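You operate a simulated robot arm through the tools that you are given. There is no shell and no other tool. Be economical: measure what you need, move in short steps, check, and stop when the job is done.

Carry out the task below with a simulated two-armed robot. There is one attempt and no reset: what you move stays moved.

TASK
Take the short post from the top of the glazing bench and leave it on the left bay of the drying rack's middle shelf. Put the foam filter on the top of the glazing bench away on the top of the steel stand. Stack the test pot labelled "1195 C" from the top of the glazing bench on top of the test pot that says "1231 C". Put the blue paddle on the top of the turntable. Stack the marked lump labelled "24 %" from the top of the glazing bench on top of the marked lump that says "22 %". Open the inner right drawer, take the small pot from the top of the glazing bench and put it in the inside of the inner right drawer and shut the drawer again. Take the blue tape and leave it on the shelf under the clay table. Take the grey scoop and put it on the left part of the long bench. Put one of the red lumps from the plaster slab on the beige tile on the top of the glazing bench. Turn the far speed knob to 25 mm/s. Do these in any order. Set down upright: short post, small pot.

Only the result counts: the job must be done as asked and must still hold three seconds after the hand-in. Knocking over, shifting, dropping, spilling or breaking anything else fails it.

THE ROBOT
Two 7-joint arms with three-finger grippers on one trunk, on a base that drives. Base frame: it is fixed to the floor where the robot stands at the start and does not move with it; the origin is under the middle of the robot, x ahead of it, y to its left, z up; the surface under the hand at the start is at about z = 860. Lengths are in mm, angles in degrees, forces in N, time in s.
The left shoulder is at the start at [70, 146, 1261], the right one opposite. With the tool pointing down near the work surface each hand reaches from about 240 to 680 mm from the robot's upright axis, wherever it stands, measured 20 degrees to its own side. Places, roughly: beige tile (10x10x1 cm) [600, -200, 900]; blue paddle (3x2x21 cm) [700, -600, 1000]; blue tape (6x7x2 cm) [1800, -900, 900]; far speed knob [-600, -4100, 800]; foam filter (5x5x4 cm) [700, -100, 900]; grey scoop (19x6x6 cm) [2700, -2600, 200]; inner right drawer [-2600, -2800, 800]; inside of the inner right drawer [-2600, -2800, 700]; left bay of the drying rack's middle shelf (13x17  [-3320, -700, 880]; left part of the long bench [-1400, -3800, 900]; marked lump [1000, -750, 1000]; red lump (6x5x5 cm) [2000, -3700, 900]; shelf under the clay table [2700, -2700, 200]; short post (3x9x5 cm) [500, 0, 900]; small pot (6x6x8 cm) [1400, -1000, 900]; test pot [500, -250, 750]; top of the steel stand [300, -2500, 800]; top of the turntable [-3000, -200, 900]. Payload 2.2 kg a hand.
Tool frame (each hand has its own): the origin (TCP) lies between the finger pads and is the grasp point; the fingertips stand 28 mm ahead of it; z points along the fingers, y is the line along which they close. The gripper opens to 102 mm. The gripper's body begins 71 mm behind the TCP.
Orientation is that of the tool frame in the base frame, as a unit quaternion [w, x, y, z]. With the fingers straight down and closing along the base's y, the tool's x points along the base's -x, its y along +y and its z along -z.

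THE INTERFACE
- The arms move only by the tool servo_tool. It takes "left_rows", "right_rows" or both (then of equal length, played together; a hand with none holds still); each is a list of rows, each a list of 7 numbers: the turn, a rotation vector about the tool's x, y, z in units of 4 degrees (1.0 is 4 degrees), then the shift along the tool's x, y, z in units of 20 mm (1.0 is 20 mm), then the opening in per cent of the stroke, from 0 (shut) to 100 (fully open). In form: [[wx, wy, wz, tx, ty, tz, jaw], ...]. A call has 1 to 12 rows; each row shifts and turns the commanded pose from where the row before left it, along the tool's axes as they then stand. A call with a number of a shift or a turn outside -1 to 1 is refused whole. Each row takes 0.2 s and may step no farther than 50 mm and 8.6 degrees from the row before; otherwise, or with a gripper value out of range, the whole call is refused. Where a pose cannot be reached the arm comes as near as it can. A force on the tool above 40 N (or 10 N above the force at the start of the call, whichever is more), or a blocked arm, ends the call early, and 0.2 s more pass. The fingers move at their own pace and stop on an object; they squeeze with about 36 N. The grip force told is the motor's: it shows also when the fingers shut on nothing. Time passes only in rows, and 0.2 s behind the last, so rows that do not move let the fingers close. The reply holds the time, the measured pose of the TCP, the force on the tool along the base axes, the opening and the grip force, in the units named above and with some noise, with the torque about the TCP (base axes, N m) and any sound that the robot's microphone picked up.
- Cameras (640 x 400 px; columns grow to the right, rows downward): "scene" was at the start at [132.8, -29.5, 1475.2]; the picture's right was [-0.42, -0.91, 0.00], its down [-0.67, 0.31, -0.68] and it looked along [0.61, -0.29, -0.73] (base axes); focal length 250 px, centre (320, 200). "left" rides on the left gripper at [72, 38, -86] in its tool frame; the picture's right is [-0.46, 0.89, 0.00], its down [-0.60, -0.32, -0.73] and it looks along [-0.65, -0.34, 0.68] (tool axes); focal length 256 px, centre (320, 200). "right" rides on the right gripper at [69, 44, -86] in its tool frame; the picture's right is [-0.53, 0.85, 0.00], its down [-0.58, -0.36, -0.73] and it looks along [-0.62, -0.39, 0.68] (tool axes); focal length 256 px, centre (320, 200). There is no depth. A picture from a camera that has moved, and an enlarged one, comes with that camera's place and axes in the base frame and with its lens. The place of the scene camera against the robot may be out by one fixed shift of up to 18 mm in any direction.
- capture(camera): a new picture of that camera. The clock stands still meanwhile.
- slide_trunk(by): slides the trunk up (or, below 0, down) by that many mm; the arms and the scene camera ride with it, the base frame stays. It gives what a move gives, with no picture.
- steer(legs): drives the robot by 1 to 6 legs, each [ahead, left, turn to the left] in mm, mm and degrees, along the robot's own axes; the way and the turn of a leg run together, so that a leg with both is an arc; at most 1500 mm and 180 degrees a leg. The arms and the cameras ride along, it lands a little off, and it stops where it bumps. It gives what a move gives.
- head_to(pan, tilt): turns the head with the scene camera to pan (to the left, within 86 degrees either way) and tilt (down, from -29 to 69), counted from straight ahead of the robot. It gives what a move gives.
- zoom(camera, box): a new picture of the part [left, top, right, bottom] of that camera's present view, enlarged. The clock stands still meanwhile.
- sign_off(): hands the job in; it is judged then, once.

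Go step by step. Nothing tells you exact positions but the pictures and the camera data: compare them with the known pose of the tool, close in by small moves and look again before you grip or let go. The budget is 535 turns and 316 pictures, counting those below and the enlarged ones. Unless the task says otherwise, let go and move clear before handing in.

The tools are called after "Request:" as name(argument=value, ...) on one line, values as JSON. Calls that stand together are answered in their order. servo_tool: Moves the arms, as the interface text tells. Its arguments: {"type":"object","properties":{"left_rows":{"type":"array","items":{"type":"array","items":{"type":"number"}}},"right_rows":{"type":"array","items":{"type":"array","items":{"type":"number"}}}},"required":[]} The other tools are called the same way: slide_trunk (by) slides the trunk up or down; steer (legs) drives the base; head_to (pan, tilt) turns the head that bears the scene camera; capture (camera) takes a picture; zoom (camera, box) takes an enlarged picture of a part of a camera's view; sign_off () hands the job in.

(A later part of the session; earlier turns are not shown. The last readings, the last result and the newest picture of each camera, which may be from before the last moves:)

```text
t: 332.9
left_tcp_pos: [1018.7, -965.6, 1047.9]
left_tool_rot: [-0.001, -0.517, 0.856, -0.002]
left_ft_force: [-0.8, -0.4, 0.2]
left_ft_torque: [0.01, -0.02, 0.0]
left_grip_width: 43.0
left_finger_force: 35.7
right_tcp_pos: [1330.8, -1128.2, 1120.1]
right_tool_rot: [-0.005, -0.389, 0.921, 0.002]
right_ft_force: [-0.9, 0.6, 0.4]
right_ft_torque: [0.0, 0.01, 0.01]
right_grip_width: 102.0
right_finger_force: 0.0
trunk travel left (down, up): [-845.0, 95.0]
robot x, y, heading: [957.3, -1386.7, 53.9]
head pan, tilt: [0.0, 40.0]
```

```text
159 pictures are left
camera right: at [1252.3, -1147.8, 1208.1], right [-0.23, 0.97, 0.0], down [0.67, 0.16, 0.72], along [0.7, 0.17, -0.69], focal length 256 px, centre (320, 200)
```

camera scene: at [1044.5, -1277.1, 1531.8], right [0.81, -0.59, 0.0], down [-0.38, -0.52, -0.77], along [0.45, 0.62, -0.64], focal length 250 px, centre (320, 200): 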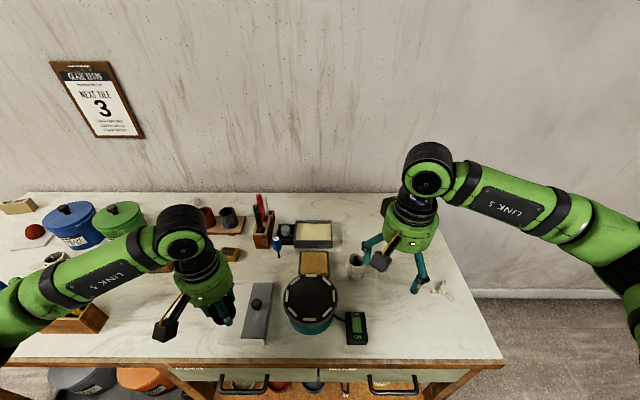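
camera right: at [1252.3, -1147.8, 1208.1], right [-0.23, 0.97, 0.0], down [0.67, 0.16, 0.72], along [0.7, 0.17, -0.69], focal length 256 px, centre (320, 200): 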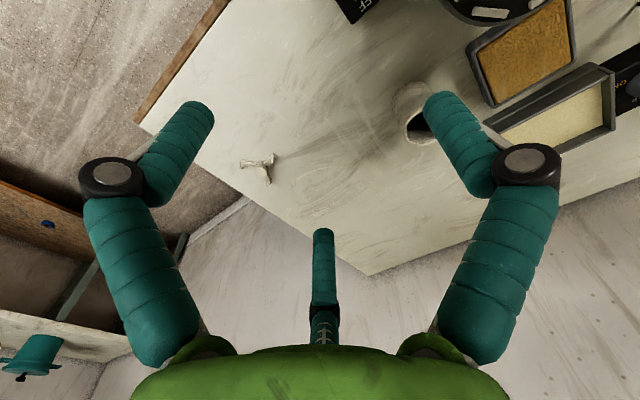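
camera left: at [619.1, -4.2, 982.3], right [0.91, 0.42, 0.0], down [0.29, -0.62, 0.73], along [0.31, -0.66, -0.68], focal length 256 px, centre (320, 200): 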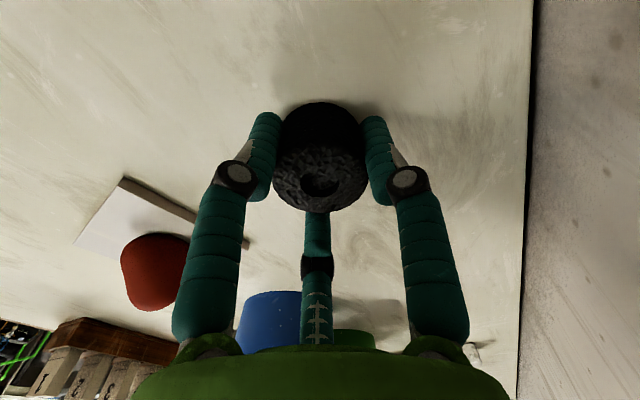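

Request:
servo_tool(right_rows=[[0, 0, 0, -0.89, 0.45, 0, 100], [0, 0, 0, -0.89, 0.45, 0, 100], [0, 0, 0, -0.89, 0.45, 0, 100], [0, 0, 0, -0.89, 0.45, 0, 100], [0, 0, 0, -0.89, 0.45, 0, 100], [0, 0, 0, -0.89, 0.45, 0, 100], [0, 0, 0, 0, 0, 1, 100], [0, 0, 0, 0, 0, 1, 100], [0, 0, 0, 0, 0, 1, 100]])

Request:
capture(camera="right")

```text
t: 334.9
left_tcp_pos: [1018.8, -964.4, 1047.8]
left_tool_rot: [-0.001, -0.518, 0.856, -0.003]
left_ft_force: [-0.1, -0.2, 0.0]
left_ft_torque: [-0.04, -0.01, 0.02]
left_grip_width: 42.8
left_finger_force: 36.3
right_tcp_pos: [1367.8, -1012.4, 1058.5]
right_tool_rot: [-0.005, -0.388, 0.922, 0.003]
right_ft_force: [0.7, 0.0, 0.1]
right_ft_torque: [-0.02, 0.02, -0.02]
right_grip_width: 102.0
right_finger_force: 0.0
trunk travel left (down, up): [-845.0, 95.0]
robot x, y, heading: [951.7, -1385.6, 53.9]
head pan, tilt: [0.0, 40.0]
```

```text
158 pictures are left
camera right: at [1288.9, -1031.9, 1146.5], right [-0.23, 0.97, 0.0], down [0.67, 0.16, 0.72], along [0.7, 0.17, -0.69], focal length 256 px, centre (320, 200)
```

right: 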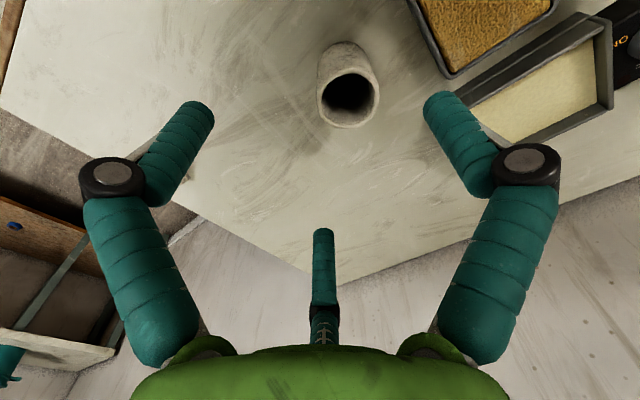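

Request:
servo_tool(right_rows=[[0, 0, 0, -0.54, 0.35, 1, 100], [0, 0, 0, -0.53, 0.34, 1, 100], [0, 0, 0, 0, 0, 1, 100], [0, 0, 0, 0, 0, 1, 100]])

Request:
capture(camera="right")

```text
t: 335.9
left_tcp_pos: [1018.8, -964.7, 1047.2]
left_tool_rot: [-0.001, -0.517, 0.856, -0.002]
left_ft_force: [-0.1, -0.1, 0.1]
left_ft_torque: [-0.01, 0.01, 0.0]
left_grip_width: 42.8
left_finger_force: 35.7
right_tcp_pos: [1369.5, -986.9, 978.6]
right_tool_rot: [-0.005, -0.388, 0.922, 0.003]
right_ft_force: [0.8, -0.5, -0.3]
right_ft_torque: [0.01, -0.01, -0.02]
right_grip_width: 101.7
right_finger_force: 0.1
trunk travel left (down, up): [-845.0, 95.0]
robot x, y, heading: [954.1, -1388.1, 54.4]
head pan, tilt: [0.0, 40.0]
```

```text
157 pictures are left
camera right: at [1292.3, -1007.5, 1067.2], right [-0.23, 0.97, 0.0], down [0.67, 0.16, 0.72], along [0.7, 0.17, -0.69], focal length 256 px, centre (320, 200)
```

right: 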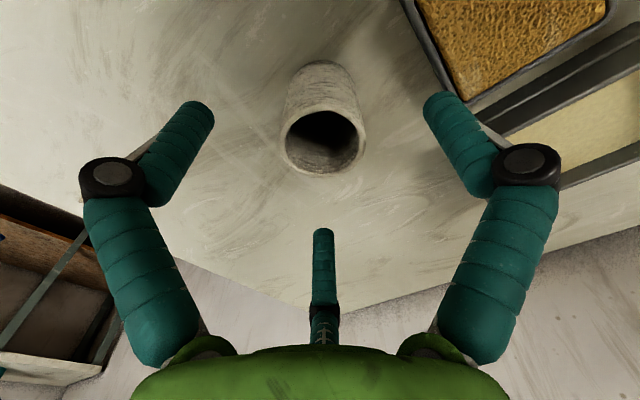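

Request:
servo_tool(right_rows=[[0, 0, 0, -0.39, -0.25, 0.5, 80], [0, 0, 0, 0, 0, 0.5, 80], [0, 0, 0, 0, 0, 1, 80], [0, 0, 0, 0, 0, 1, 80], [0, 0, 0, 0, 0, 1, 80], [0, 0, 0, 0, 0, 0, 80]])

Request:
capture(camera="right")

```text
t: 337.3
left_tcp_pos: [1018.6, -964.1, 1047.8]
left_tool_rot: [-0.001, -0.517, 0.856, -0.003]
left_ft_force: [0.0, 0.7, -0.1]
left_ft_torque: [0.0, -0.03, 0.01]
left_grip_width: 42.8
left_finger_force: 35.9
right_tcp_pos: [1377.6, -985.9, 899.6]
right_tool_rot: [-0.005, -0.388, 0.922, 0.002]
right_ft_force: [0.3, 1.0, 0.2]
right_ft_torque: [0.0, -0.01, 0.02]
right_grip_width: 81.6
right_finger_force: 0.1
trunk travel left (down, up): [-845.0, 95.0]
robot x, y, heading: [957.8, -1388.4, 54.0]
head pan, tilt: [0.0, 40.0]
```

```text
156 pictures are left
camera right: at [1300.6, -1005.6, 987.4], right [-0.23, 0.97, 0.0], down [0.67, 0.16, 0.72], along [0.7, 0.17, -0.69], focal length 256 px, centre (320, 200)
```

right: 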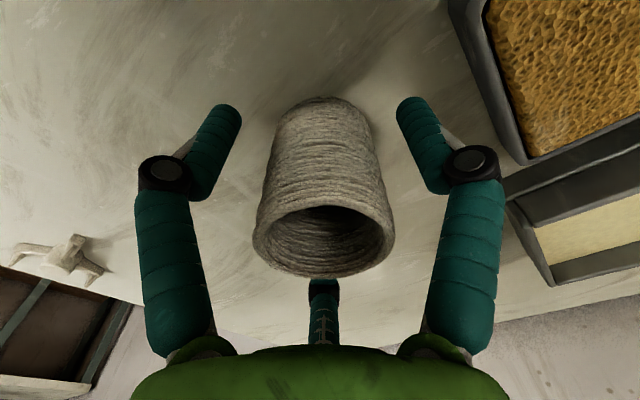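

Pot is centred between the fingers. Close and lift.

Request:
servo_tool(right_rows=[[0, 0, 0, 0, 0, 0, 40], [0, 0, 0, 0, 0, 0, 0], [0, 0, 0, 0, 0, 0, 0], [0, 0, 0, 0, 0, 0, 0], [0, 0, 0, 0, 0, -1, 0], [0, 0, 0, 0, 0, -1, 0], [0, 0, 0, 0, 0, -1, 0], [0, 0, 0, 0, 0, -1, 0], [0, 0, 0, 0, 0, -1, 0], [0, 0, 0, 0, 0, -1, 0], [0, 0, 0, 0, 0, -1, 0], [0, 0, 0, 0, 0, -1, 0]])

Request:
capture(camera="right")

```text
t: 339.9
left_tcp_pos: [1017.9, -964.1, 1047.5]
left_tool_rot: [-0.001, -0.517, 0.856, -0.002]
left_ft_force: [0.1, -0.3, -0.2]
left_ft_torque: [-0.02, -0.01, 0.02]
left_grip_width: 42.9
left_finger_force: 36.2
right_tcp_pos: [1379.2, -987.6, 1059.5]
right_tool_rot: [-0.005, -0.387, 0.922, 0.002]
right_ft_force: [-0.3, -0.2, -1.3]
right_ft_torque: [-0.02, 0.0, -0.02]
right_grip_width: 51.8
right_finger_force: 36.1
trunk travel left (down, up): [-845.0, 95.0]
robot x, y, heading: [956.1, -1391.7, 54.2]
head pan, tilt: [0.0, 40.0]
```

```text
155 pictures are left
camera right: at [1301.9, -1006.1, 1147.6], right [-0.23, 0.97, 0.0], down [0.67, 0.16, 0.72], along [0.7, 0.17, -0.69], focal length 256 px, centre (320, 200)
```

right: 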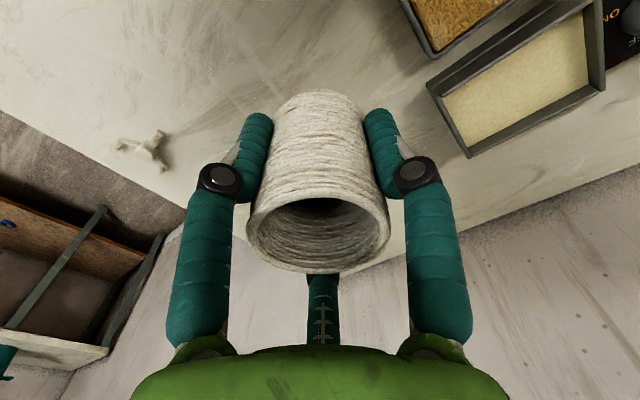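

Request:
steer(legs=[[-480, 0, 0], [0, 0, 180]])

Request:
head_to(pan=0, tilt=40)

Request:
capture(camera="scene")

```text
t: 350.1
left_tcp_pos: [599.1, -2201.3, 1046.9]
left_tool_rot: [-0.002, 0.862, 0.507, 0.0]
left_ft_force: [0.0, 0.2, -1.5]
left_ft_torque: [-0.04, -0.03, 0.03]
left_grip_width: 42.4
left_finger_force: 35.8
right_tcp_pos: [237.4, -2172.4, 1059.3]
right_tool_rot: [0.003, 0.926, 0.378, 0.005]
right_ft_force: [0.0, 0.1, -0.1]
right_ft_torque: [-0.01, 0.0, 0.02]
right_grip_width: 51.8
right_finger_force: 36.1
trunk travel left (down, up): [-845.0, 95.0]
robot x, y, heading: [673.6, -1779.5, -127.2]
head pan, tilt: [0.0, 40.0]
```

```text
t: 350.6
left_tcp_pos: [598.9, -2200.5, 1047.9]
left_tool_rot: [-0.002, 0.862, 0.507, 0.001]
left_ft_force: [0.2, -0.5, -0.7]
left_ft_torque: [0.0, 0.02, 0.0]
left_grip_width: 42.8
left_finger_force: 36.5
right_tcp_pos: [238.1, -2172.4, 1057.4]
right_tool_rot: [0.003, 0.926, 0.377, 0.005]
right_ft_force: [-0.4, 0.3, -0.4]
right_ft_torque: [0.01, 0.01, 0.01]
right_grip_width: 52.0
right_finger_force: 36.1
trunk travel left (down, up): [-845.0, 95.0]
robot x, y, heading: [671.3, -1781.2, -127.0]
head pan, tilt: [0.0, 40.0]
```

```text
154 pictures are left
camera scene: at [600.4, -1881.6, 1531.6], right [-0.8, 0.61, 0.0], down [0.39, 0.51, -0.77], along [-0.46, -0.61, -0.64], focal length 250 px, centre (320, 200)
```

scene: 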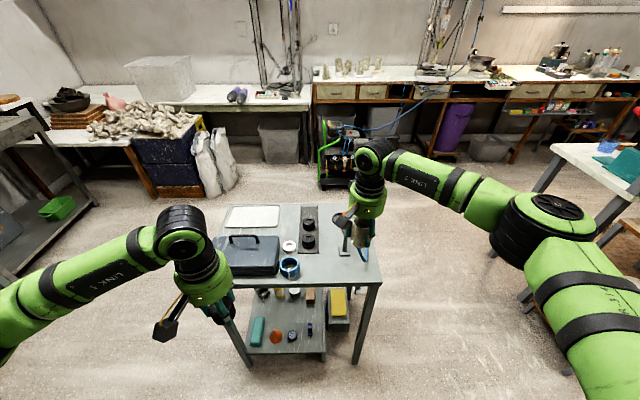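

Request:
zoom(camera="scene", box=[200, 190, 400, 310])

```text
3.20 times, centred on (300, 250) of scene
camera zoom: at [600.4, -1881.6, 1531.6], right [-0.8, 0.61, 0.0], down [0.39, 0.51, -0.77], along [-0.46, -0.61, -0.64], focal length 801 px, centre (384, 40)
```

zoom: 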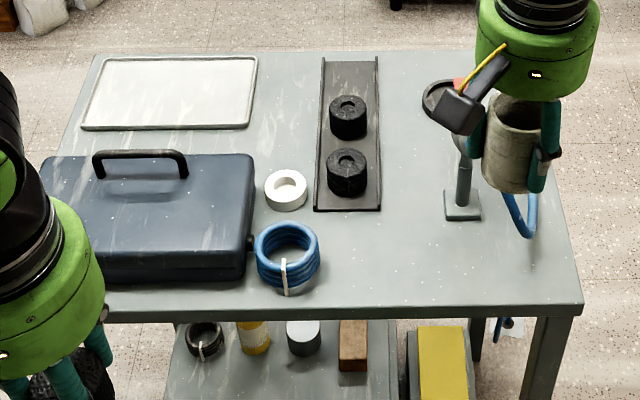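

Request:
servo_tool(right_rows=[[0, 0, 0, 1, 0, -0.5, 0], [0, 0, 0, 1, 0, -0.5, 0], [0, 0, 0, 1, 0, -0.5, 0], [0, 0, 0, 1, 0, -0.5, 0], [0, 0, 0, 1, 0, -0.5, 0], [0, 0, 0, 1, 0, -0.5, 0], [0, 0, 0, 1, 0, -0.5, 0]])

Request:
steer(legs=[[190, -110, 0]])

Request:
capture(camera="left")

Request:
capture(camera="scene")

```text
t: 352.2
left_tcp_pos: [598.7, -2201.5, 1047.3]
left_tool_rot: [-0.002, 0.862, 0.507, 0.001]
left_ft_force: [0.6, 0.5, -0.6]
left_ft_torque: [0.0, -0.01, 0.01]
left_grip_width: 42.8
left_finger_force: 35.6
right_tcp_pos: [337.8, -2072.7, 1131.5]
right_tool_rot: [0.003, 0.926, 0.378, 0.005]
right_ft_force: [1.2, -0.3, -0.7]
right_ft_torque: [-0.02, -0.01, 0.0]
right_grip_width: 51.9
right_finger_force: 36.5
trunk travel left (down, up): [-845.0, 95.0]
robot x, y, heading: [666.9, -1778.8, -127.1]
head pan, tilt: [0.0, 40.0]
```

```text
t: 353.9
left_tcp_pos: [397.4, -2285.1, 1046.7]
left_tool_rot: [-0.002, 0.862, 0.507, 0.0]
left_ft_force: [-0.3, 0.5, -0.3]
left_ft_torque: [0.05, -0.01, 0.06]
left_grip_width: 42.9
left_finger_force: 35.6
right_tcp_pos: [135.8, -2156.6, 1132.0]
right_tool_rot: [0.003, 0.926, 0.377, 0.004]
right_ft_force: [-0.2, 1.1, -1.1]
right_ft_torque: [-0.02, 0.05, -0.01]
right_grip_width: 51.6
right_finger_force: 36.3
trunk travel left (down, up): [-845.0, 95.0]
robot x, y, heading: [465.2, -1863.2, -127.4]
head pan, tilt: [0.0, 40.0]
```

```text
152 pictures are left
camera left: at [466.1, -2242.0, 1133.8], right [0.55, -0.84, 0.0], down [-0.57, -0.38, 0.73], along [-0.61, -0.4, -0.68], focal length 256 px, centre (320, 200)
```

left: 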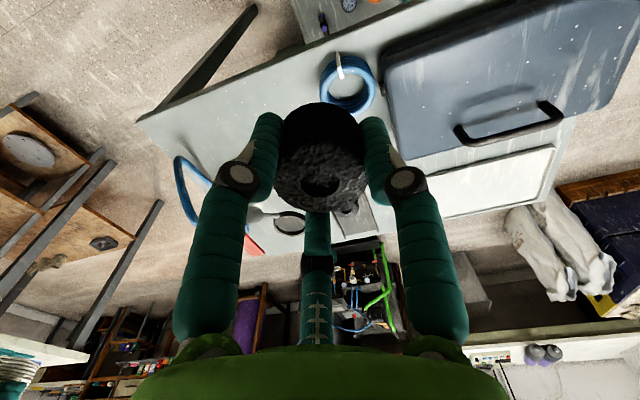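

```text
151 pictures are left
camera scene: at [400.5, -1965.2, 1531.9], right [-0.8, 0.61, 0.0], down [0.39, 0.51, -0.77], along [-0.47, -0.61, -0.64], focal length 250 px, centre (320, 200)
```

scene: 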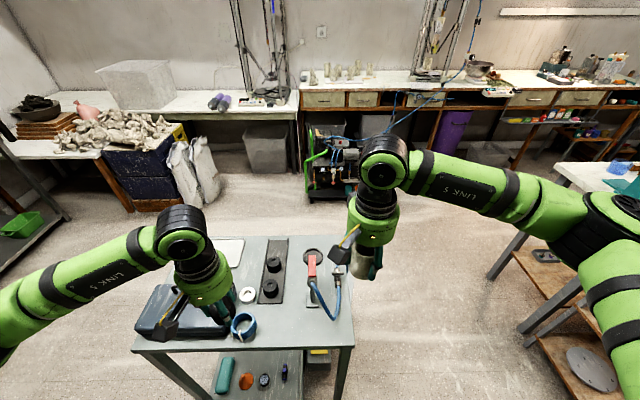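

Request:
servo_tool(left_rows=[[0, 0, 0, -0.19, -0.87, 0, 0], [0, 0, 0, -0.19, -0.87, 0, 0], [0, 0, 0, -0.19, -0.87, 0, 0], [0, 0, 0, -0.19, -0.87, 0, 0], [0, 0, 0, -0.19, -0.87, 0, 0], [0, 0, 0, -0.19, -0.87, 0, 0], [0, 0, 0, 0, 0, 1, 0], [0, 0, 0, 0, 0, 1, 0], [0, 0, 0, 0, 0, 1, 0], [0, 0, 0, 0, 0, 1, 0], [0, 0, 0, 0, 0, 1, 0], [0, 0, 0, 0, 0, 1, 0]])

Request:
capture(camera="left")

Request:
zoom(camera="scene", box=[130, 220, 380, 370])

```text
t: 356.5
left_tcp_pos: [293.1, -2255.2, 927.4]
left_tool_rot: [-0.002, 0.862, 0.506, 0.002]
left_ft_force: [0.7, -0.2, -0.4]
left_ft_torque: [0.0, 0.0, 0.0]
left_grip_width: 42.6
left_finger_force: 36.1
right_tcp_pos: [134.3, -2158.8, 1129.8]
right_tool_rot: [0.003, 0.926, 0.377, 0.005]
right_ft_force: [-0.4, 1.2, -1.6]
right_ft_torque: [-0.01, -0.03, -0.02]
right_grip_width: 51.6
right_finger_force: 35.7
trunk travel left (down, up): [-845.0, 95.0]
robot x, y, heading: [473.2, -1864.3, -127.3]
head pan, tilt: [0.0, 40.0]
```

```text
150 pictures are left
camera left: at [361.8, -2211.6, 1013.3], right [0.55, -0.84, 0.0], down [-0.57, -0.38, 0.73], along [-0.61, -0.4, -0.68], focal length 256 px, centre (320, 200)
```

left: 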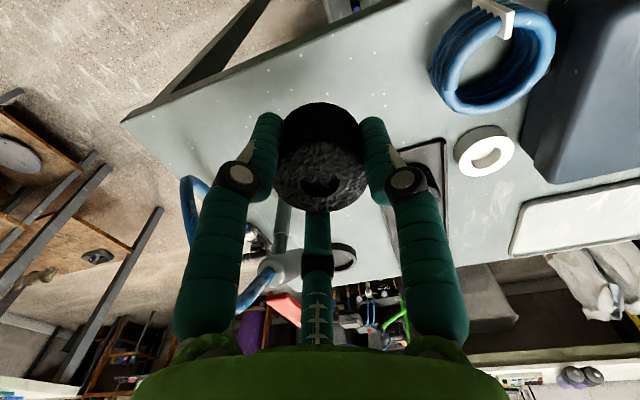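

```text
2.56 times, centred on (255, 295) of scene
camera zoom: at [397.4, -1966.5, 1531.6], right [-0.8, 0.61, 0.0], down [0.39, 0.51, -0.77], along [-0.46, -0.61, -0.64], focal length 641 px, centre (486, -43)
```

zoom: 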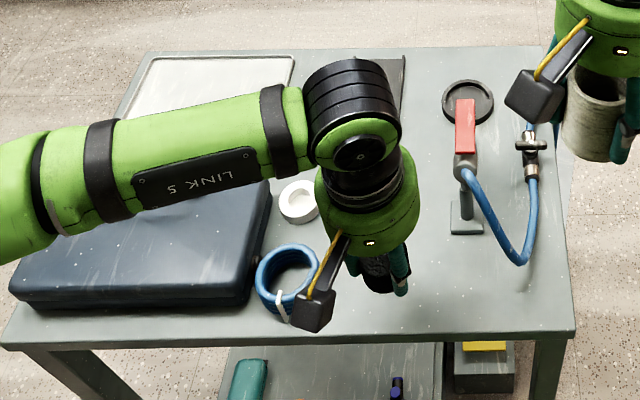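

Request:
servo_tool(left_rows=[[0, 0, 0, 0, 0, 1, 0], [0, 0, 0, 0, 0, 1, 0], [0, 0, 0, 0, 0, 1, 0], [0, 0, 0, 0, 0, 0.3, 0], [0, 0, 0, 0, 0, 0, 0]])

Request:
servo_tool(left_rows=[[0, 0, 0, 0, 0, 0.3, 0], [0, 0, 0, 0, 0, 0.2, 0], [0, 0, 0, 0, 0, 0, 0]])

Request:
servo_tool(left_rows=[[0, 0, 0, 0, 0, 0.15, 0], [0, 0, 0, 0, 0, 0.15, 0], [0, 0, 0, 0, 0, 0, 0]])

```text
t: 357.7
left_tcp_pos: [292.5, -2254.9, 861.7]
left_tool_rot: [-0.002, 0.862, 0.507, 0.001]
left_ft_force: [0.0, 0.1, -0.9]
left_ft_torque: [0.04, -0.01, 0.0]
left_grip_width: 42.7
left_finger_force: 36.0
right_tcp_pos: [133.9, -2157.8, 1129.5]
right_tool_rot: [0.003, 0.926, 0.377, 0.006]
right_ft_force: [-0.1, -0.4, -1.8]
right_ft_torque: [-0.01, 0.0, 0.0]
right_grip_width: 51.8
right_finger_force: 36.0
trunk travel left (down, up): [-845.0, 95.0]
robot x, y, heading: [469.2, -1859.5, -127.3]
head pan, tilt: [0.0, 40.0]
```

```text
t: 358.5
left_tcp_pos: [292.3, -2254.7, 851.3]
left_tool_rot: [-0.001, 0.862, 0.507, 0.001]
left_ft_force: [0.1, 0.3, -0.1]
left_ft_torque: [0.0, -0.01, 0.04]
left_grip_width: 42.5
left_finger_force: 36.1
right_tcp_pos: [133.9, -2159.0, 1129.9]
right_tool_rot: [0.003, 0.926, 0.377, 0.006]
right_ft_force: [0.2, -0.1, -0.9]
right_ft_torque: [-0.01, 0.02, 0.03]
right_grip_width: 51.8
right_finger_force: 36.3
trunk travel left (down, up): [-845.0, 95.0]
robot x, y, heading: [467.1, -1863.8, -127.4]
head pan, tilt: [0.0, 40.0]
```

```text
t: 359.3
left_tcp_pos: [292.3, -2253.9, 846.0]
left_tool_rot: [-0.001, 0.862, 0.507, 0.001]
left_ft_force: [0.9, -0.4, -0.3]
left_ft_torque: [0.0, 0.04, -0.02]
left_grip_width: 42.8
left_finger_force: 36.1
right_tcp_pos: [134.3, -2158.5, 1129.5]
right_tool_rot: [0.003, 0.926, 0.377, 0.005]
right_ft_force: [-0.2, 1.0, -1.3]
right_ft_torque: [-0.04, 0.0, 0.0]
right_grip_width: 51.5
right_finger_force: 36.2
trunk travel left (down, up): [-845.0, 95.0]
robot x, y, heading: [470.7, -1866.1, -127.5]
head pan, tilt: [0.0, 40.0]
```

Request:
servo_tool(left_rows=[[0, 0, 0, 0, 0, 0.2, 0], [0, 0, 0, 0, 0, 0.2, 0], [0, 0, 0, 0, 0, 0, 0]])

Request:
servo_tool(left_rows=[[0, 0, 0, 0, 0, 0.15, 0], [0, 0, 0, 0, 0, 0, 0]])

Request:
zoom(camera="scene", box=[210, 280, 330, 370])

```text
t: 360.1
left_tcp_pos: [292.6, -2253.8, 836.7]
left_tool_rot: [-0.003, 0.862, 0.507, 0.002]
left_ft_force: [0.2, 0.3, -1.7]
left_ft_torque: [0.02, 0.01, -0.04]
left_grip_width: 42.9
left_finger_force: 35.9
right_tcp_pos: [134.2, -2157.9, 1129.9]
right_tool_rot: [0.003, 0.926, 0.377, 0.005]
right_ft_force: [-0.8, -0.3, -0.5]
right_ft_torque: [0.01, 0.0, -0.01]
right_grip_width: 51.9
right_finger_force: 37.0
trunk travel left (down, up): [-845.0, 95.0]
robot x, y, heading: [468.8, -1864.3, -127.4]
head pan, tilt: [0.0, 40.0]
```

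```text
t: 360.7
left_tcp_pos: [291.9, -2253.6, 836.8]
left_tool_rot: [-0.002, 0.862, 0.507, -0.002]
left_ft_force: [1.9, -1.8, 15.6]
left_ft_torque: [-0.11, -0.12, 0.02]
left_grip_width: 42.7
left_finger_force: 36.5
right_tcp_pos: [136.0, -2156.5, 1132.0]
right_tool_rot: [0.003, 0.926, 0.378, 0.003]
right_ft_force: [0.5, 0.3, -0.5]
right_ft_torque: [0.01, 0.0, -0.01]
right_grip_width: 51.8
right_finger_force: 35.7
trunk travel left (down, up): [-845.0, 95.0]
robot x, y, heading: [469.6, -1864.8, -127.5]
head pan, tilt: [0.0, 40.0]
```

```text
4.44 times, centred on (270, 325) of scene
camera zoom: at [399.2, -1964.5, 1532.1], right [-0.8, 0.61, 0.0], down [0.39, 0.51, -0.77], along [-0.47, -0.61, -0.64], focal length 1113 px, centre (542, -356)
```

zoom: 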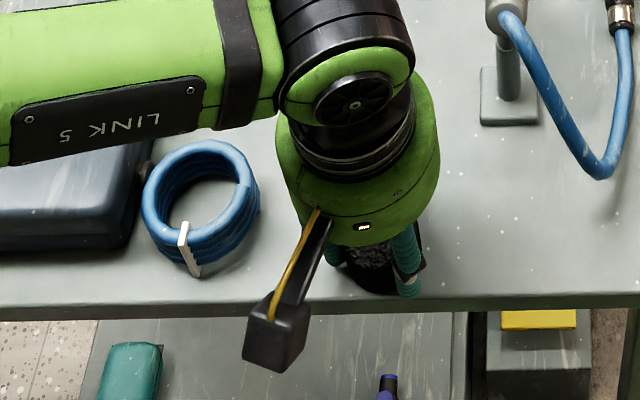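

Request:
servo_tool(left_rows=[[0, 0, 0, 0, 0, -0.6, 0], [0, 0, 0, -0.9, 0, 0, 0], [0, 0, 0, -0.9, 0, 0, 0], [0, 0, 0, 0, 0, 0.4, 0], [0, 0, 0, 0, 0, 0.1, 0], [0, 0, 0, 0, 0, 0, 0]])

Request:
servo_tool(left_rows=[[0, 0, 0, 0, 0, 0.12, 0], [0, 0, 0, 0, 0, 0, 0]])

```text
t: 362.1
left_tcp_pos: [276.0, -2285.9, 835.8]
left_tool_rot: [-0.002, 0.862, 0.507, 0.0]
left_ft_force: [0.4, -0.5, 1.6]
left_ft_torque: [-0.02, -0.02, -0.01]
left_grip_width: 43.0
left_finger_force: 36.1
right_tcp_pos: [133.7, -2157.2, 1130.4]
right_tool_rot: [0.003, 0.926, 0.377, 0.006]
right_ft_force: [0.6, 0.3, -1.1]
right_ft_torque: [-0.02, 0.01, 0.0]
right_grip_width: 51.7
right_finger_force: 36.1
trunk travel left (down, up): [-845.0, 95.0]
robot x, y, heading: [466.4, -1862.8, -127.3]
head pan, tilt: [0.0, 40.0]
```

```text
t: 362.7
left_tcp_pos: [275.1, -2284.9, 835.1]
left_tool_rot: [-0.002, 0.861, 0.508, 0.0]
left_ft_force: [1.2, -1.4, 16.9]
left_ft_torque: [-0.08, -0.16, 0.04]
left_grip_width: 42.8
left_finger_force: 36.2
right_tcp_pos: [136.8, -2157.3, 1130.8]
right_tool_rot: [0.002, 0.926, 0.377, 0.004]
right_ft_force: [-0.3, 0.3, -0.4]
right_ft_torque: [-0.03, 0.02, -0.01]
right_grip_width: 51.6
right_finger_force: 36.4
trunk travel left (down, up): [-845.0, 95.0]
robot x, y, heading: [471.0, -1866.0, -127.3]
head pan, tilt: [0.0, 40.0]
```

Request:
servo_tool(left_rows=[[0, 0, 0, 0, 0, -0.1, 0], [0, 0, 0, 0, 0, 0, 50], [0, 0, 0, 0, 0, 0, 70], [0, 0, 0, 0, 0, 0, 70], [0, 0, 0, 0, 0, -1, 70], [0, 0, 0, 0, 0, -1, 70], [0, 0, 0, 0, 0, -1, 70], [0, 0, 0, 0, 0, -1, 70], [0, 0, 0, 0, 0, -1, 70], [0, 0, 0, 0, 0, -1, 70], [0, 0, 0, 0, 0, -1, 100], [0, 0, 0, 0, 0, -1, 100]])

Request:
capture(camera="left")

```text
t: 365.3
left_tcp_pos: [275.7, -2284.3, 996.2]
left_tool_rot: [-0.001, 0.862, 0.508, 0.001]
left_ft_force: [0.8, -0.2, 0.5]
left_ft_torque: [0.03, 0.01, 0.03]
left_grip_width: 101.7
left_finger_force: 0.1
right_tcp_pos: [134.4, -2157.6, 1129.3]
right_tool_rot: [0.003, 0.926, 0.377, 0.005]
right_ft_force: [-1.0, -0.2, -0.1]
right_ft_torque: [-0.01, 0.01, 0.02]
right_grip_width: 51.7
right_finger_force: 36.2
trunk travel left (down, up): [-845.0, 95.0]
robot x, y, heading: [471.0, -1861.4, -127.1]
head pan, tilt: [0.0, 40.0]
```

```text
147 pictures are left
camera left: at [344.5, -2241.9, 1082.0], right [0.55, -0.84, 0.0], down [-0.57, -0.38, 0.73], along [-0.61, -0.4, -0.68], focal length 256 px, centre (320, 200)
```

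left: 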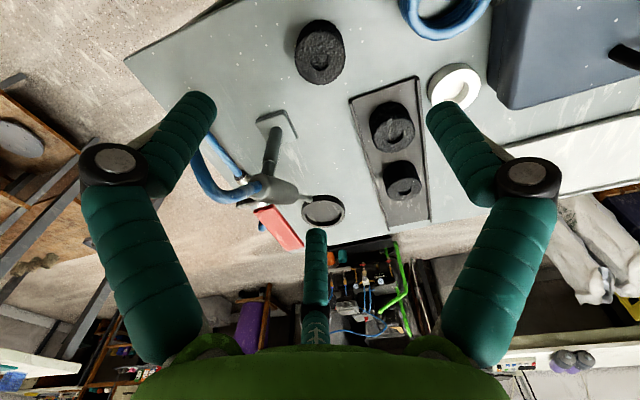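

Filter is on the stand. Next: carry the small pot to the drawer. Driving around via the clear corridor.

Request:
steer(legs=[[-150, 0, 0.9], [0, -620, 0], [1400, 0, 0]])

Request:
head_to(pan=-40, tilt=25)

Request:
capture(camera="scene")

```text
t: 376.4
left_tcp_pos: [-950.5, -2933.3, 997.0]
left_tool_rot: [-0.001, 0.854, 0.52, 0.002]
left_ft_force: [0.0, -0.1, 0.8]
left_ft_torque: [-0.01, 0.01, -0.01]
left_grip_width: 102.0
left_finger_force: 0.1
right_tcp_pos: [-1096.0, -2810.6, 1129.2]
right_tool_rot: [0.002, 0.921, 0.391, 0.004]
right_ft_force: [0.6, 0.6, -1.0]
right_ft_torque: [0.0, -0.01, 0.0]
right_grip_width: 51.6
right_finger_force: 35.8
trunk travel left (down, up): [-845.0, 95.0]
robot x, y, heading: [-768.8, -2504.3, -125.3]
head pan, tilt: [0.0, 40.0]
```

```text
t: 377.5
left_tcp_pos: [-951.2, -2934.1, 996.5]
left_tool_rot: [-0.002, 0.854, 0.52, 0.001]
left_ft_force: [0.1, 0.3, 0.2]
left_ft_torque: [0.01, -0.01, -0.01]
left_grip_width: 102.1
left_finger_force: 0.1
right_tcp_pos: [-1095.5, -2809.8, 1129.7]
right_tool_rot: [0.003, 0.92, 0.391, 0.005]
right_ft_force: [0.2, 0.2, -0.3]
right_ft_torque: [0.01, 0.0, 0.02]
right_grip_width: 51.8
right_finger_force: 36.0
trunk travel left (down, up): [-845.0, 95.0]
robot x, y, heading: [-768.4, -2505.0, -125.8]
head pan, tilt: [-40.0, 25.0]
```

```text
146 pictures are left
camera scene: at [-877.6, -2565.0, 1554.9], right [-0.25, 0.97, 0.0], down [0.41, 0.11, -0.91], along [-0.88, -0.23, -0.42], focal length 250 px, centre (320, 200)
```

scene: 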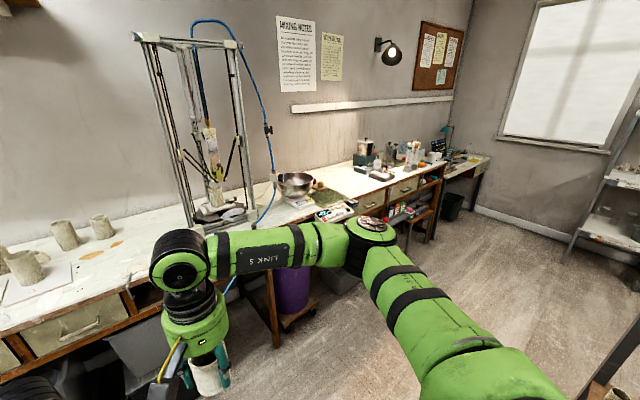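

Request:
steer(legs=[[150, -1050, 0]])

Request:
head_to(pan=-15, tilt=28)

Request:
capture(camera="scene")

```text
t: 380.4
left_tcp_pos: [-1266.6, -2789.9, 994.9]
left_tool_rot: [-0.003, 0.854, 0.52, 0.001]
left_ft_force: [0.0, -1.4, 0.3]
left_ft_torque: [0.04, -0.01, -0.01]
left_grip_width: 102.1
left_finger_force: 0.0
right_tcp_pos: [-1408.4, -2664.2, 1130.1]
right_tool_rot: [0.002, 0.92, 0.391, 0.005]
right_ft_force: [-0.5, 0.0, -1.0]
right_ft_torque: [0.02, 0.04, -0.01]
right_grip_width: 51.8
right_finger_force: 36.2
trunk travel left (down, up): [-845.0, 95.0]
robot x, y, heading: [-1088.9, -2356.0, -125.9]
head pan, tilt: [-40.0, 25.0]
stopped in leg 1: the robot was blocked; the commanded pose is now the measured one
```

```text
t: 381.2
left_tcp_pos: [-1268.9, -2787.2, 996.2]
left_tool_rot: [-0.002, 0.854, 0.52, 0.002]
left_ft_force: [0.7, 0.7, 0.8]
left_ft_torque: [-0.02, -0.04, -0.01]
left_grip_width: 101.9
left_finger_force: 0.0
right_tcp_pos: [-1412.8, -2662.1, 1130.3]
right_tool_rot: [0.003, 0.92, 0.391, 0.005]
right_ft_force: [-0.8, 0.6, -1.0]
right_ft_torque: [0.01, -0.05, 0.02]
right_grip_width: 51.9
right_finger_force: 35.4
trunk travel left (down, up): [-845.0, 95.0]
robot x, y, heading: [-1088.2, -2356.7, -126.0]
head pan, tilt: [-15.0, 28.0]
```

```text
145 pictures are left
camera scene: at [-1176.3, -2451.8, 1550.1], right [-0.63, 0.78, 0.0], down [0.36, 0.3, -0.88], along [-0.68, -0.56, -0.47], focal length 250 px, centre (320, 200)
```

scene: 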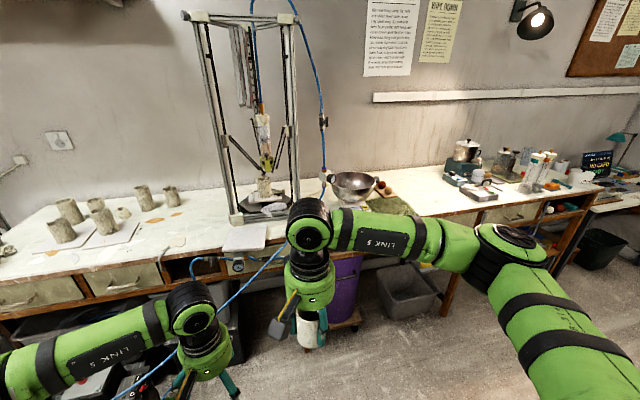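

Request:
head_to(pan=-86, tilt=40)

Request:
capture(camera="scene")

```text
t: 382.7
left_tcp_pos: [-1267.7, -2787.7, 995.3]
left_tool_rot: [-0.002, 0.854, 0.52, 0.001]
left_ft_force: [-0.5, 0.4, 0.4]
left_ft_torque: [0.0, -0.02, 0.0]
left_grip_width: 101.8
left_finger_force: 0.1
right_tcp_pos: [-1412.2, -2662.8, 1129.8]
right_tool_rot: [0.003, 0.921, 0.391, 0.005]
right_ft_force: [-0.2, 1.0, -0.5]
right_ft_torque: [-0.01, 0.04, 0.0]
right_grip_width: 51.6
right_finger_force: 35.4
trunk travel left (down, up): [-845.0, 95.0]
robot x, y, heading: [-1085.0, -2360.0, -125.8]
head pan, tilt: [-85.9, 40.0]
```

```text
144 pictures are left
camera scene: at [-1177.3, -2350.4, 1531.6], right [0.53, 0.85, 0.0], down [0.55, -0.34, -0.77], along [-0.65, 0.4, -0.64], focal length 250 px, centre (320, 200)
```

scene: 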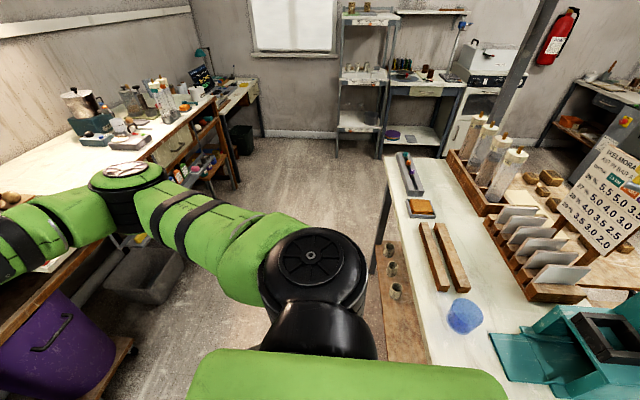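

Request:
steer(legs=[[0, 80, 0], [190, 0, 0], [0, -900, 0]])

Request:
head_to(pan=0, tilt=35)

Request:
capture(camera="scene")

```text
t: 389.2
left_tcp_pos: [-2043.7, -2460.2, 996.2]
left_tool_rot: [-0.002, 0.856, 0.517, 0.0]
left_ft_force: [0.5, 0.0, -0.7]
left_ft_torque: [-0.01, 0.02, -0.01]
left_grip_width: 101.9
left_finger_force: 0.1
right_tcp_pos: [-2186.9, -2336.1, 1130.3]
right_tool_rot: [0.003, 0.921, 0.388, 0.005]
right_ft_force: [0.8, 0.8, -0.8]
right_ft_torque: [0.04, -0.04, -0.02]
right_grip_width: 51.7
right_finger_force: 36.1
trunk travel left (down, up): [-845.0, 95.0]
robot x, y, heading: [-1860.4, -2030.9, -125.8]
head pan, tilt: [-85.9, 40.0]
```

```text
t: 390.8
left_tcp_pos: [-2043.8, -2459.5, 994.5]
left_tool_rot: [-0.001, 0.856, 0.517, 0.001]
left_ft_force: [0.0, 0.3, 0.1]
left_ft_torque: [-0.01, -0.03, 0.05]
left_grip_width: 102.3
left_finger_force: 0.1
right_tcp_pos: [-2188.0, -2336.8, 1129.3]
right_tool_rot: [0.003, 0.922, 0.388, 0.005]
right_ft_force: [-0.2, 0.3, -0.4]
right_ft_torque: [-0.01, -0.02, -0.01]
right_grip_width: 51.9
right_finger_force: 36.2
trunk travel left (down, up): [-845.0, 95.0]
robot x, y, heading: [-1861.4, -2031.8, -126.2]
head pan, tilt: [0.0, 35.0]
```

```text
143 pictures are left
camera scene: at [-1931.4, -2140.0, 1539.1], right [-0.81, 0.59, 0.0], down [0.34, 0.46, -0.82], along [-0.48, -0.66, -0.57], focal length 250 px, centre (320, 200)
```

scene: 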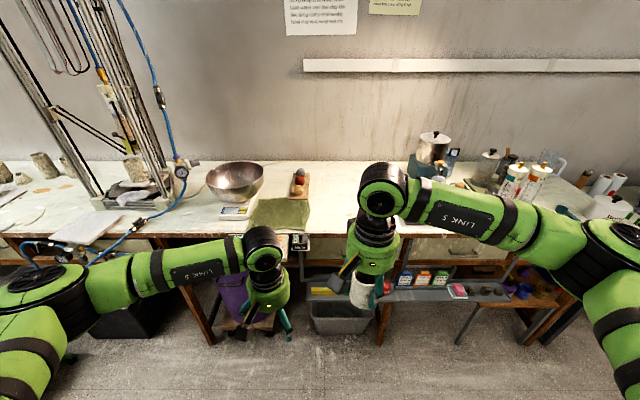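

Request:
zoom(camera="scene", box=[280, 210, 580, 350])

```text
2.13 times, centred on (430, 280) of scene
camera zoom: at [-1931.4, -2140.0, 1539.1], right [-0.81, 0.59, 0.0], down [0.34, 0.46, -0.82], along [-0.48, -0.66, -0.57], focal length 534 px, centre (85, 29)
```

zoom: 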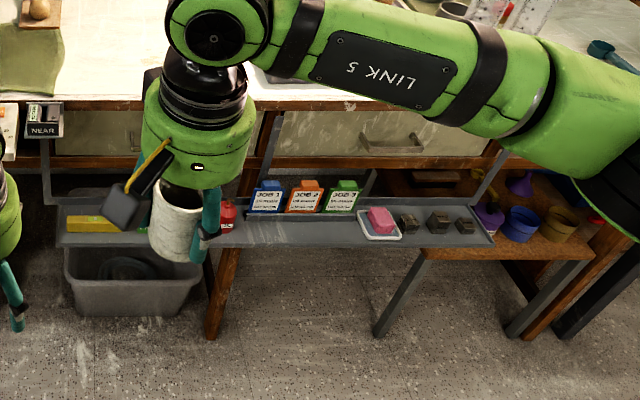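

Request:
servo_tool(right_rows=[[0, 0, 0, 0, -1, 0, 0], [0, 0, 0, 0, -1, 0, 0], [0, 0, 0, 0, -1, 0, 0], [0, 0, 0, 0, -1, 0, 0], [0, 0, 0, 0, -1, 0, 0], [0, 0, 0, 0, -1, 0, 0], [0, 0, 0, 0, -1, 0, 0], [0, 0, 0, 0, -1, 0, 0], [0, 0, 0, 0, -1, 0, 0]])

Request:
steer(legs=[[0, -150, 0]])

Request:
capture(camera="scene")

Request:
zoom(camera="scene", box=[240, 200, 400, 320])

```text
t: 392.8
left_tcp_pos: [-2044.5, -2459.6, 995.3]
left_tool_rot: [-0.001, 0.856, 0.517, 0.002]
left_ft_force: [0.0, -1.0, -0.3]
left_ft_torque: [-0.03, -0.02, 0.0]
left_grip_width: 102.1
left_finger_force: 0.1
right_tcp_pos: [-2316.3, -2209.0, 1129.5]
right_tool_rot: [0.003, 0.921, 0.389, 0.005]
right_ft_force: [0.6, -0.4, -0.3]
right_ft_torque: [-0.01, -0.01, -0.01]
right_grip_width: 51.8
right_finger_force: 36.6
trunk travel left (down, up): [-845.0, 95.0]
robot x, y, heading: [-1862.2, -2030.2, -126.0]
head pan, tilt: [0.0, 35.0]
```

```text
t: 394.2
left_tcp_pos: [-2163.4, -2372.9, 994.7]
left_tool_rot: [-0.003, 0.856, 0.518, 0.002]
left_ft_force: [0.2, 0.0, -0.5]
left_ft_torque: [0.04, -0.01, -0.05]
left_grip_width: 102.1
left_finger_force: 0.0
right_tcp_pos: [-2434.9, -2122.6, 1129.9]
right_tool_rot: [0.002, 0.921, 0.389, 0.005]
right_ft_force: [0.7, -0.4, -0.3]
right_ft_torque: [0.03, 0.02, -0.03]
right_grip_width: 51.7
right_finger_force: 36.4
trunk travel left (down, up): [-845.0, 95.0]
robot x, y, heading: [-1983.6, -1945.6, -126.0]
head pan, tilt: [0.0, 35.0]
```

```text
141 pictures are left
camera scene: at [-2048.8, -2054.6, 1539.1], right [-0.81, 0.59, 0.0], down [0.34, 0.47, -0.82], along [-0.48, -0.66, -0.57], focal length 250 px, centre (320, 200)
```

scene: 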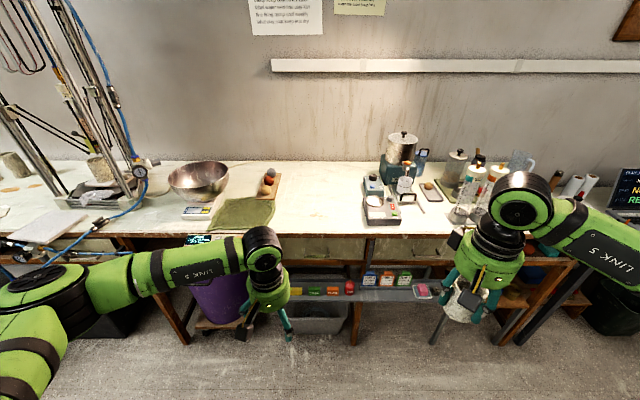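

```text
3.33 times, centred on (320, 260) of scene
camera zoom: at [-2048.8, -2054.6, 1539.1], right [-0.81, 0.59, 0.0], down [0.34, 0.47, -0.82], along [-0.48, -0.66, -0.57], focal length 834 px, centre (320, 0)
```

zoom: 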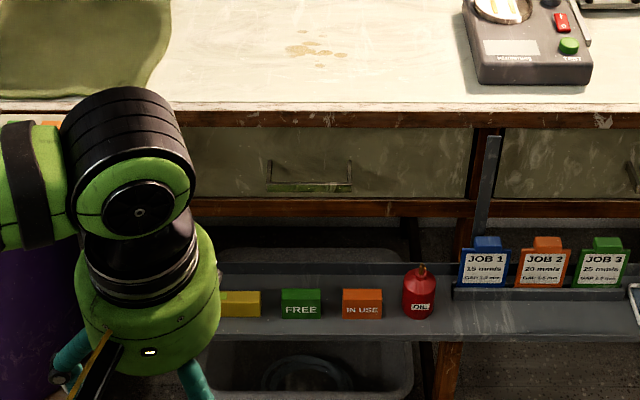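

The inner right drawer is right ahead with a U-bar handle. I'll drive closer and hook the bar with a finger of the left hand.

Request:
steer(legs=[[270, 0, 0]])

Request:
servo_tool(left_rows=[[0, 0, 0, -0.3, -0.8, 0, 88], [0, 0, 0, 0, -0.8, 0, 88], [0, 0, 0, 0, -0.8, 0, 88], [0, 0, 0, 0, -0.8, 0, 88], [0, 0, 0, 0, -0.8, 0, 88]])

Request:
capture(camera="left")

Request:
capture(camera="scene")

```text
t: 396.1
left_tcp_pos: [-2321.7, -2588.1, 995.9]
left_tool_rot: [-0.001, 0.856, 0.518, 0.001]
left_ft_force: [0.4, 0.9, 0.2]
left_ft_torque: [-0.05, -0.01, 0.01]
left_grip_width: 102.0
left_finger_force: 0.1
right_tcp_pos: [-2594.1, -2335.9, 1129.3]
right_tool_rot: [0.003, 0.921, 0.389, 0.004]
right_ft_force: [0.6, -0.3, -0.3]
right_ft_torque: [-0.01, 0.01, -0.01]
right_grip_width: 51.8
right_finger_force: 35.8
trunk travel left (down, up): [-845.0, 95.0]
robot x, y, heading: [-2142.0, -2164.5, -126.3]
head pan, tilt: [0.0, 35.0]
```

```text
t: 397.3
left_tcp_pos: [-2396.5, -2556.8, 995.5]
left_tool_rot: [-0.002, 0.856, 0.517, 0.003]
left_ft_force: [-0.5, 0.1, -1.4]
left_ft_torque: [-0.04, -0.03, -0.01]
left_grip_width: 90.0
left_finger_force: 0.1
right_tcp_pos: [-2595.2, -2338.6, 1129.7]
right_tool_rot: [0.003, 0.921, 0.389, 0.006]
right_ft_force: [0.3, -0.1, 0.6]
right_ft_torque: [-0.03, -0.04, 0.01]
right_grip_width: 51.7
right_finger_force: 36.2
trunk travel left (down, up): [-845.0, 95.0]
robot x, y, heading: [-2141.2, -2161.7, -126.5]
head pan, tilt: [0.0, 35.0]
```

```text
139 pictures are left
camera left: at [-2329.4, -2511.9, 1081.8], right [0.57, -0.82, 0.0], down [-0.56, -0.39, 0.73], along [-0.6, -0.41, -0.69], focal length 256 px, centre (320, 200)
```

left: 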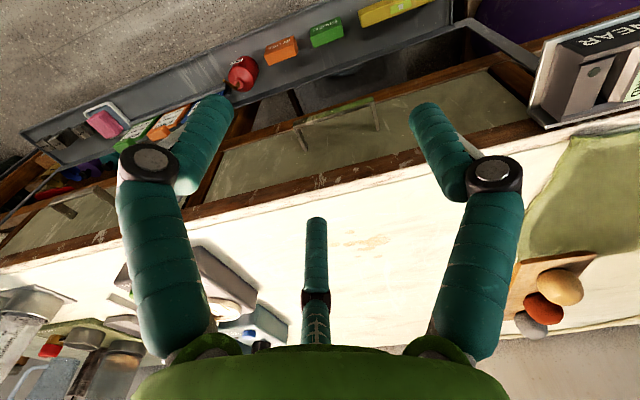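

```text
138 pictures are left
camera scene: at [-2211.2, -2268.5, 1539.2], right [-0.81, 0.59, 0.0], down [0.34, 0.46, -0.82], along [-0.48, -0.66, -0.57], focal length 250 px, centre (320, 200)
```

scene: 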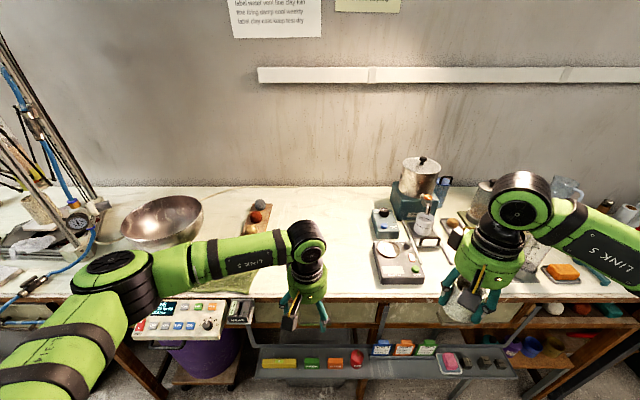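

Request:
zoom(camera="left", box=[220, 60, 440, 200])

Request:
zoom(camera="scene", box=[230, 280, 400, 390])

```text
2.86 times, centred on (330, 130) of left
camera zoom: at [-2329.4, -2511.9, 1081.8], right [0.57, -0.82, 0.0], down [-0.56, -0.39, 0.73], along [-0.6, -0.41, -0.69], focal length 731 px, centre (291, 400)
```

zoom: 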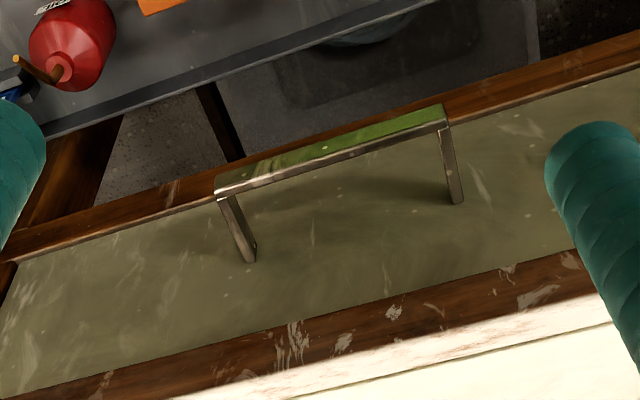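

```text
3.64 times, centred on (315, 335) of scene
camera zoom: at [-2211.2, -2268.5, 1539.2], right [-0.81, 0.59, 0.0], down [0.34, 0.46, -0.82], along [-0.48, -0.66, -0.57], focal length 910 px, centre (338, -291)
```

zoom: 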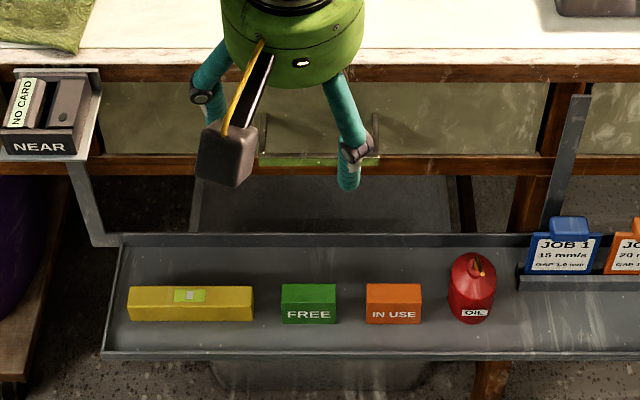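

Request:
servo_tool(left_rows=[[0, 0, 0, -0.77, -0.21, 0, 88], [0, 0, 0, -0.77, -0.21, 0, 88], [0, 0, 0, -0.77, -0.21, 0, 88], [0, 0, 0, -0.77, -0.21, 0, 88], [0, 0, 0, 0, 0, 1, 88], [0, 0, 0, 0, 0, 1, 88], [0, 0, 0, 0, 0, 1, 88], [0, 0, 0, 0, 0, 1, 88], [0, 0, 0, 0, 0, 1, 88], [0, 0, 0, 0, 0, 1, 88]])

Request:
capture(camera="left")

Request:
zoom(camera="scene", box=[230, 270, 400, 390])

```text
t: 399.3
left_tcp_pos: [-2449.9, -2610.0, 908.7]
left_tool_rot: [-0.003, 0.855, 0.518, -0.017]
left_ft_force: [-1.8, 0.9, 8.7]
left_ft_torque: [-0.18, 0.38, 0.08]
left_grip_width: 99.2
left_finger_force: 4.5
right_tcp_pos: [-2594.4, -2338.3, 1129.1]
right_tool_rot: [0.003, 0.921, 0.389, 0.006]
right_ft_force: [0.7, 0.2, 0.2]
right_ft_torque: [0.0, 0.0, -0.03]
right_grip_width: 51.8
right_finger_force: 36.1
trunk travel left (down, up): [-845.0, 95.0]
robot x, y, heading: [-2140.5, -2158.8, -126.1]
head pan, tilt: [0.0, 35.0]
stopped in row 10 (left hand): the force on the tool passed its limit at 50 N (the readings are from after the stop); the commanded pose is now the measured one
```

```text
135 pictures are left
camera left: at [-2379.9, -2563.5, 991.8], right [0.57, -0.82, -0.01], down [-0.54, -0.38, 0.75], along [-0.62, -0.42, -0.66], focal length 256 px, centre (320, 200)
```

left: 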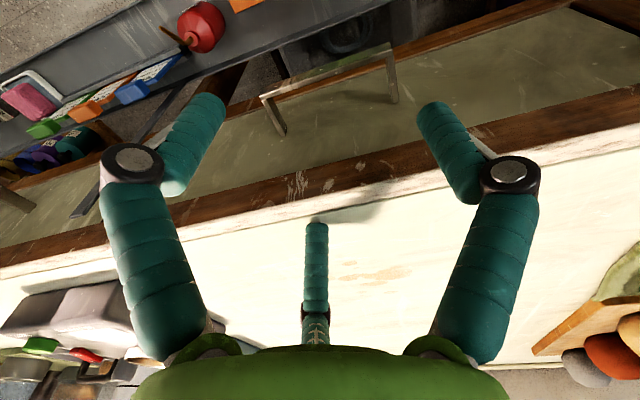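

```text
3.33 times, centred on (315, 330) of scene
camera zoom: at [-2210.1, -2268.4, 1539.1], right [-0.81, 0.59, 0.0], down [0.34, 0.46, -0.82], along [-0.48, -0.66, -0.57], focal length 834 px, centre (337, -233)
```

zoom: 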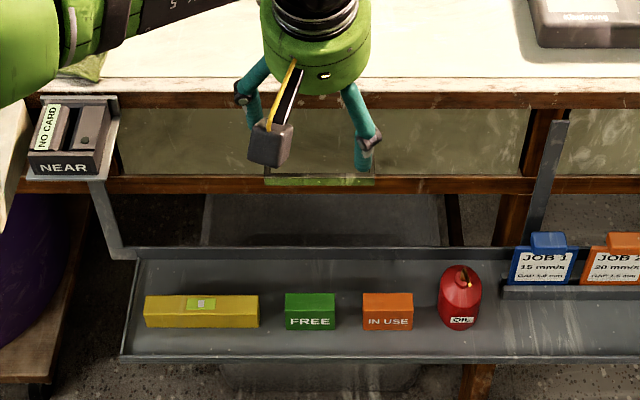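

A finger rested on the bench top: the bar sits nearer and higher (z≈832). Lift, shift back and look again.

Request:
servo_tool(left_rows=[[0, 0, 0, 0, 0, -1, 82], [0, 0, 0, 0.8, 0.38, -0.5, 82], [0, 0, 0, 0.75, 0.38, 0, 82], [0, 0, 0, 0, 0, 0.9, 82], [0, 0, 0, 0, 0, 0, 82]])

Request:
capture(camera="left")

```text
t: 400.5
left_tcp_pos: [-2420.9, -2590.7, 918.2]
left_tool_rot: [-0.004, 0.855, 0.518, -0.014]
left_ft_force: [0.7, -0.7, 6.8]
left_ft_torque: [-0.24, 0.31, 0.22]
left_grip_width: 86.8
left_finger_force: 1.8
right_tcp_pos: [-2594.6, -2338.4, 1129.9]
right_tool_rot: [0.004, 0.921, 0.389, 0.004]
right_ft_force: [-1.0, 0.3, -0.6]
right_ft_torque: [-0.03, -0.01, 0.0]
right_grip_width: 51.7
right_finger_force: 35.5
trunk travel left (down, up): [-845.0, 95.0]
robot x, y, heading: [-2138.6, -2163.1, -126.0]
head pan, tilt: [0.0, 35.0]
```

```text
133 pictures are left
camera left: at [-2350.1, -2543.4, 1001.6], right [0.57, -0.82, -0.01], down [-0.54, -0.38, 0.75], along [-0.62, -0.42, -0.66], focal length 256 px, centre (320, 200)
```

left: 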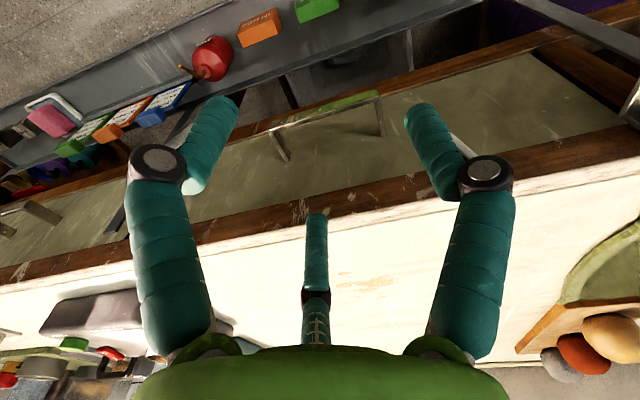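

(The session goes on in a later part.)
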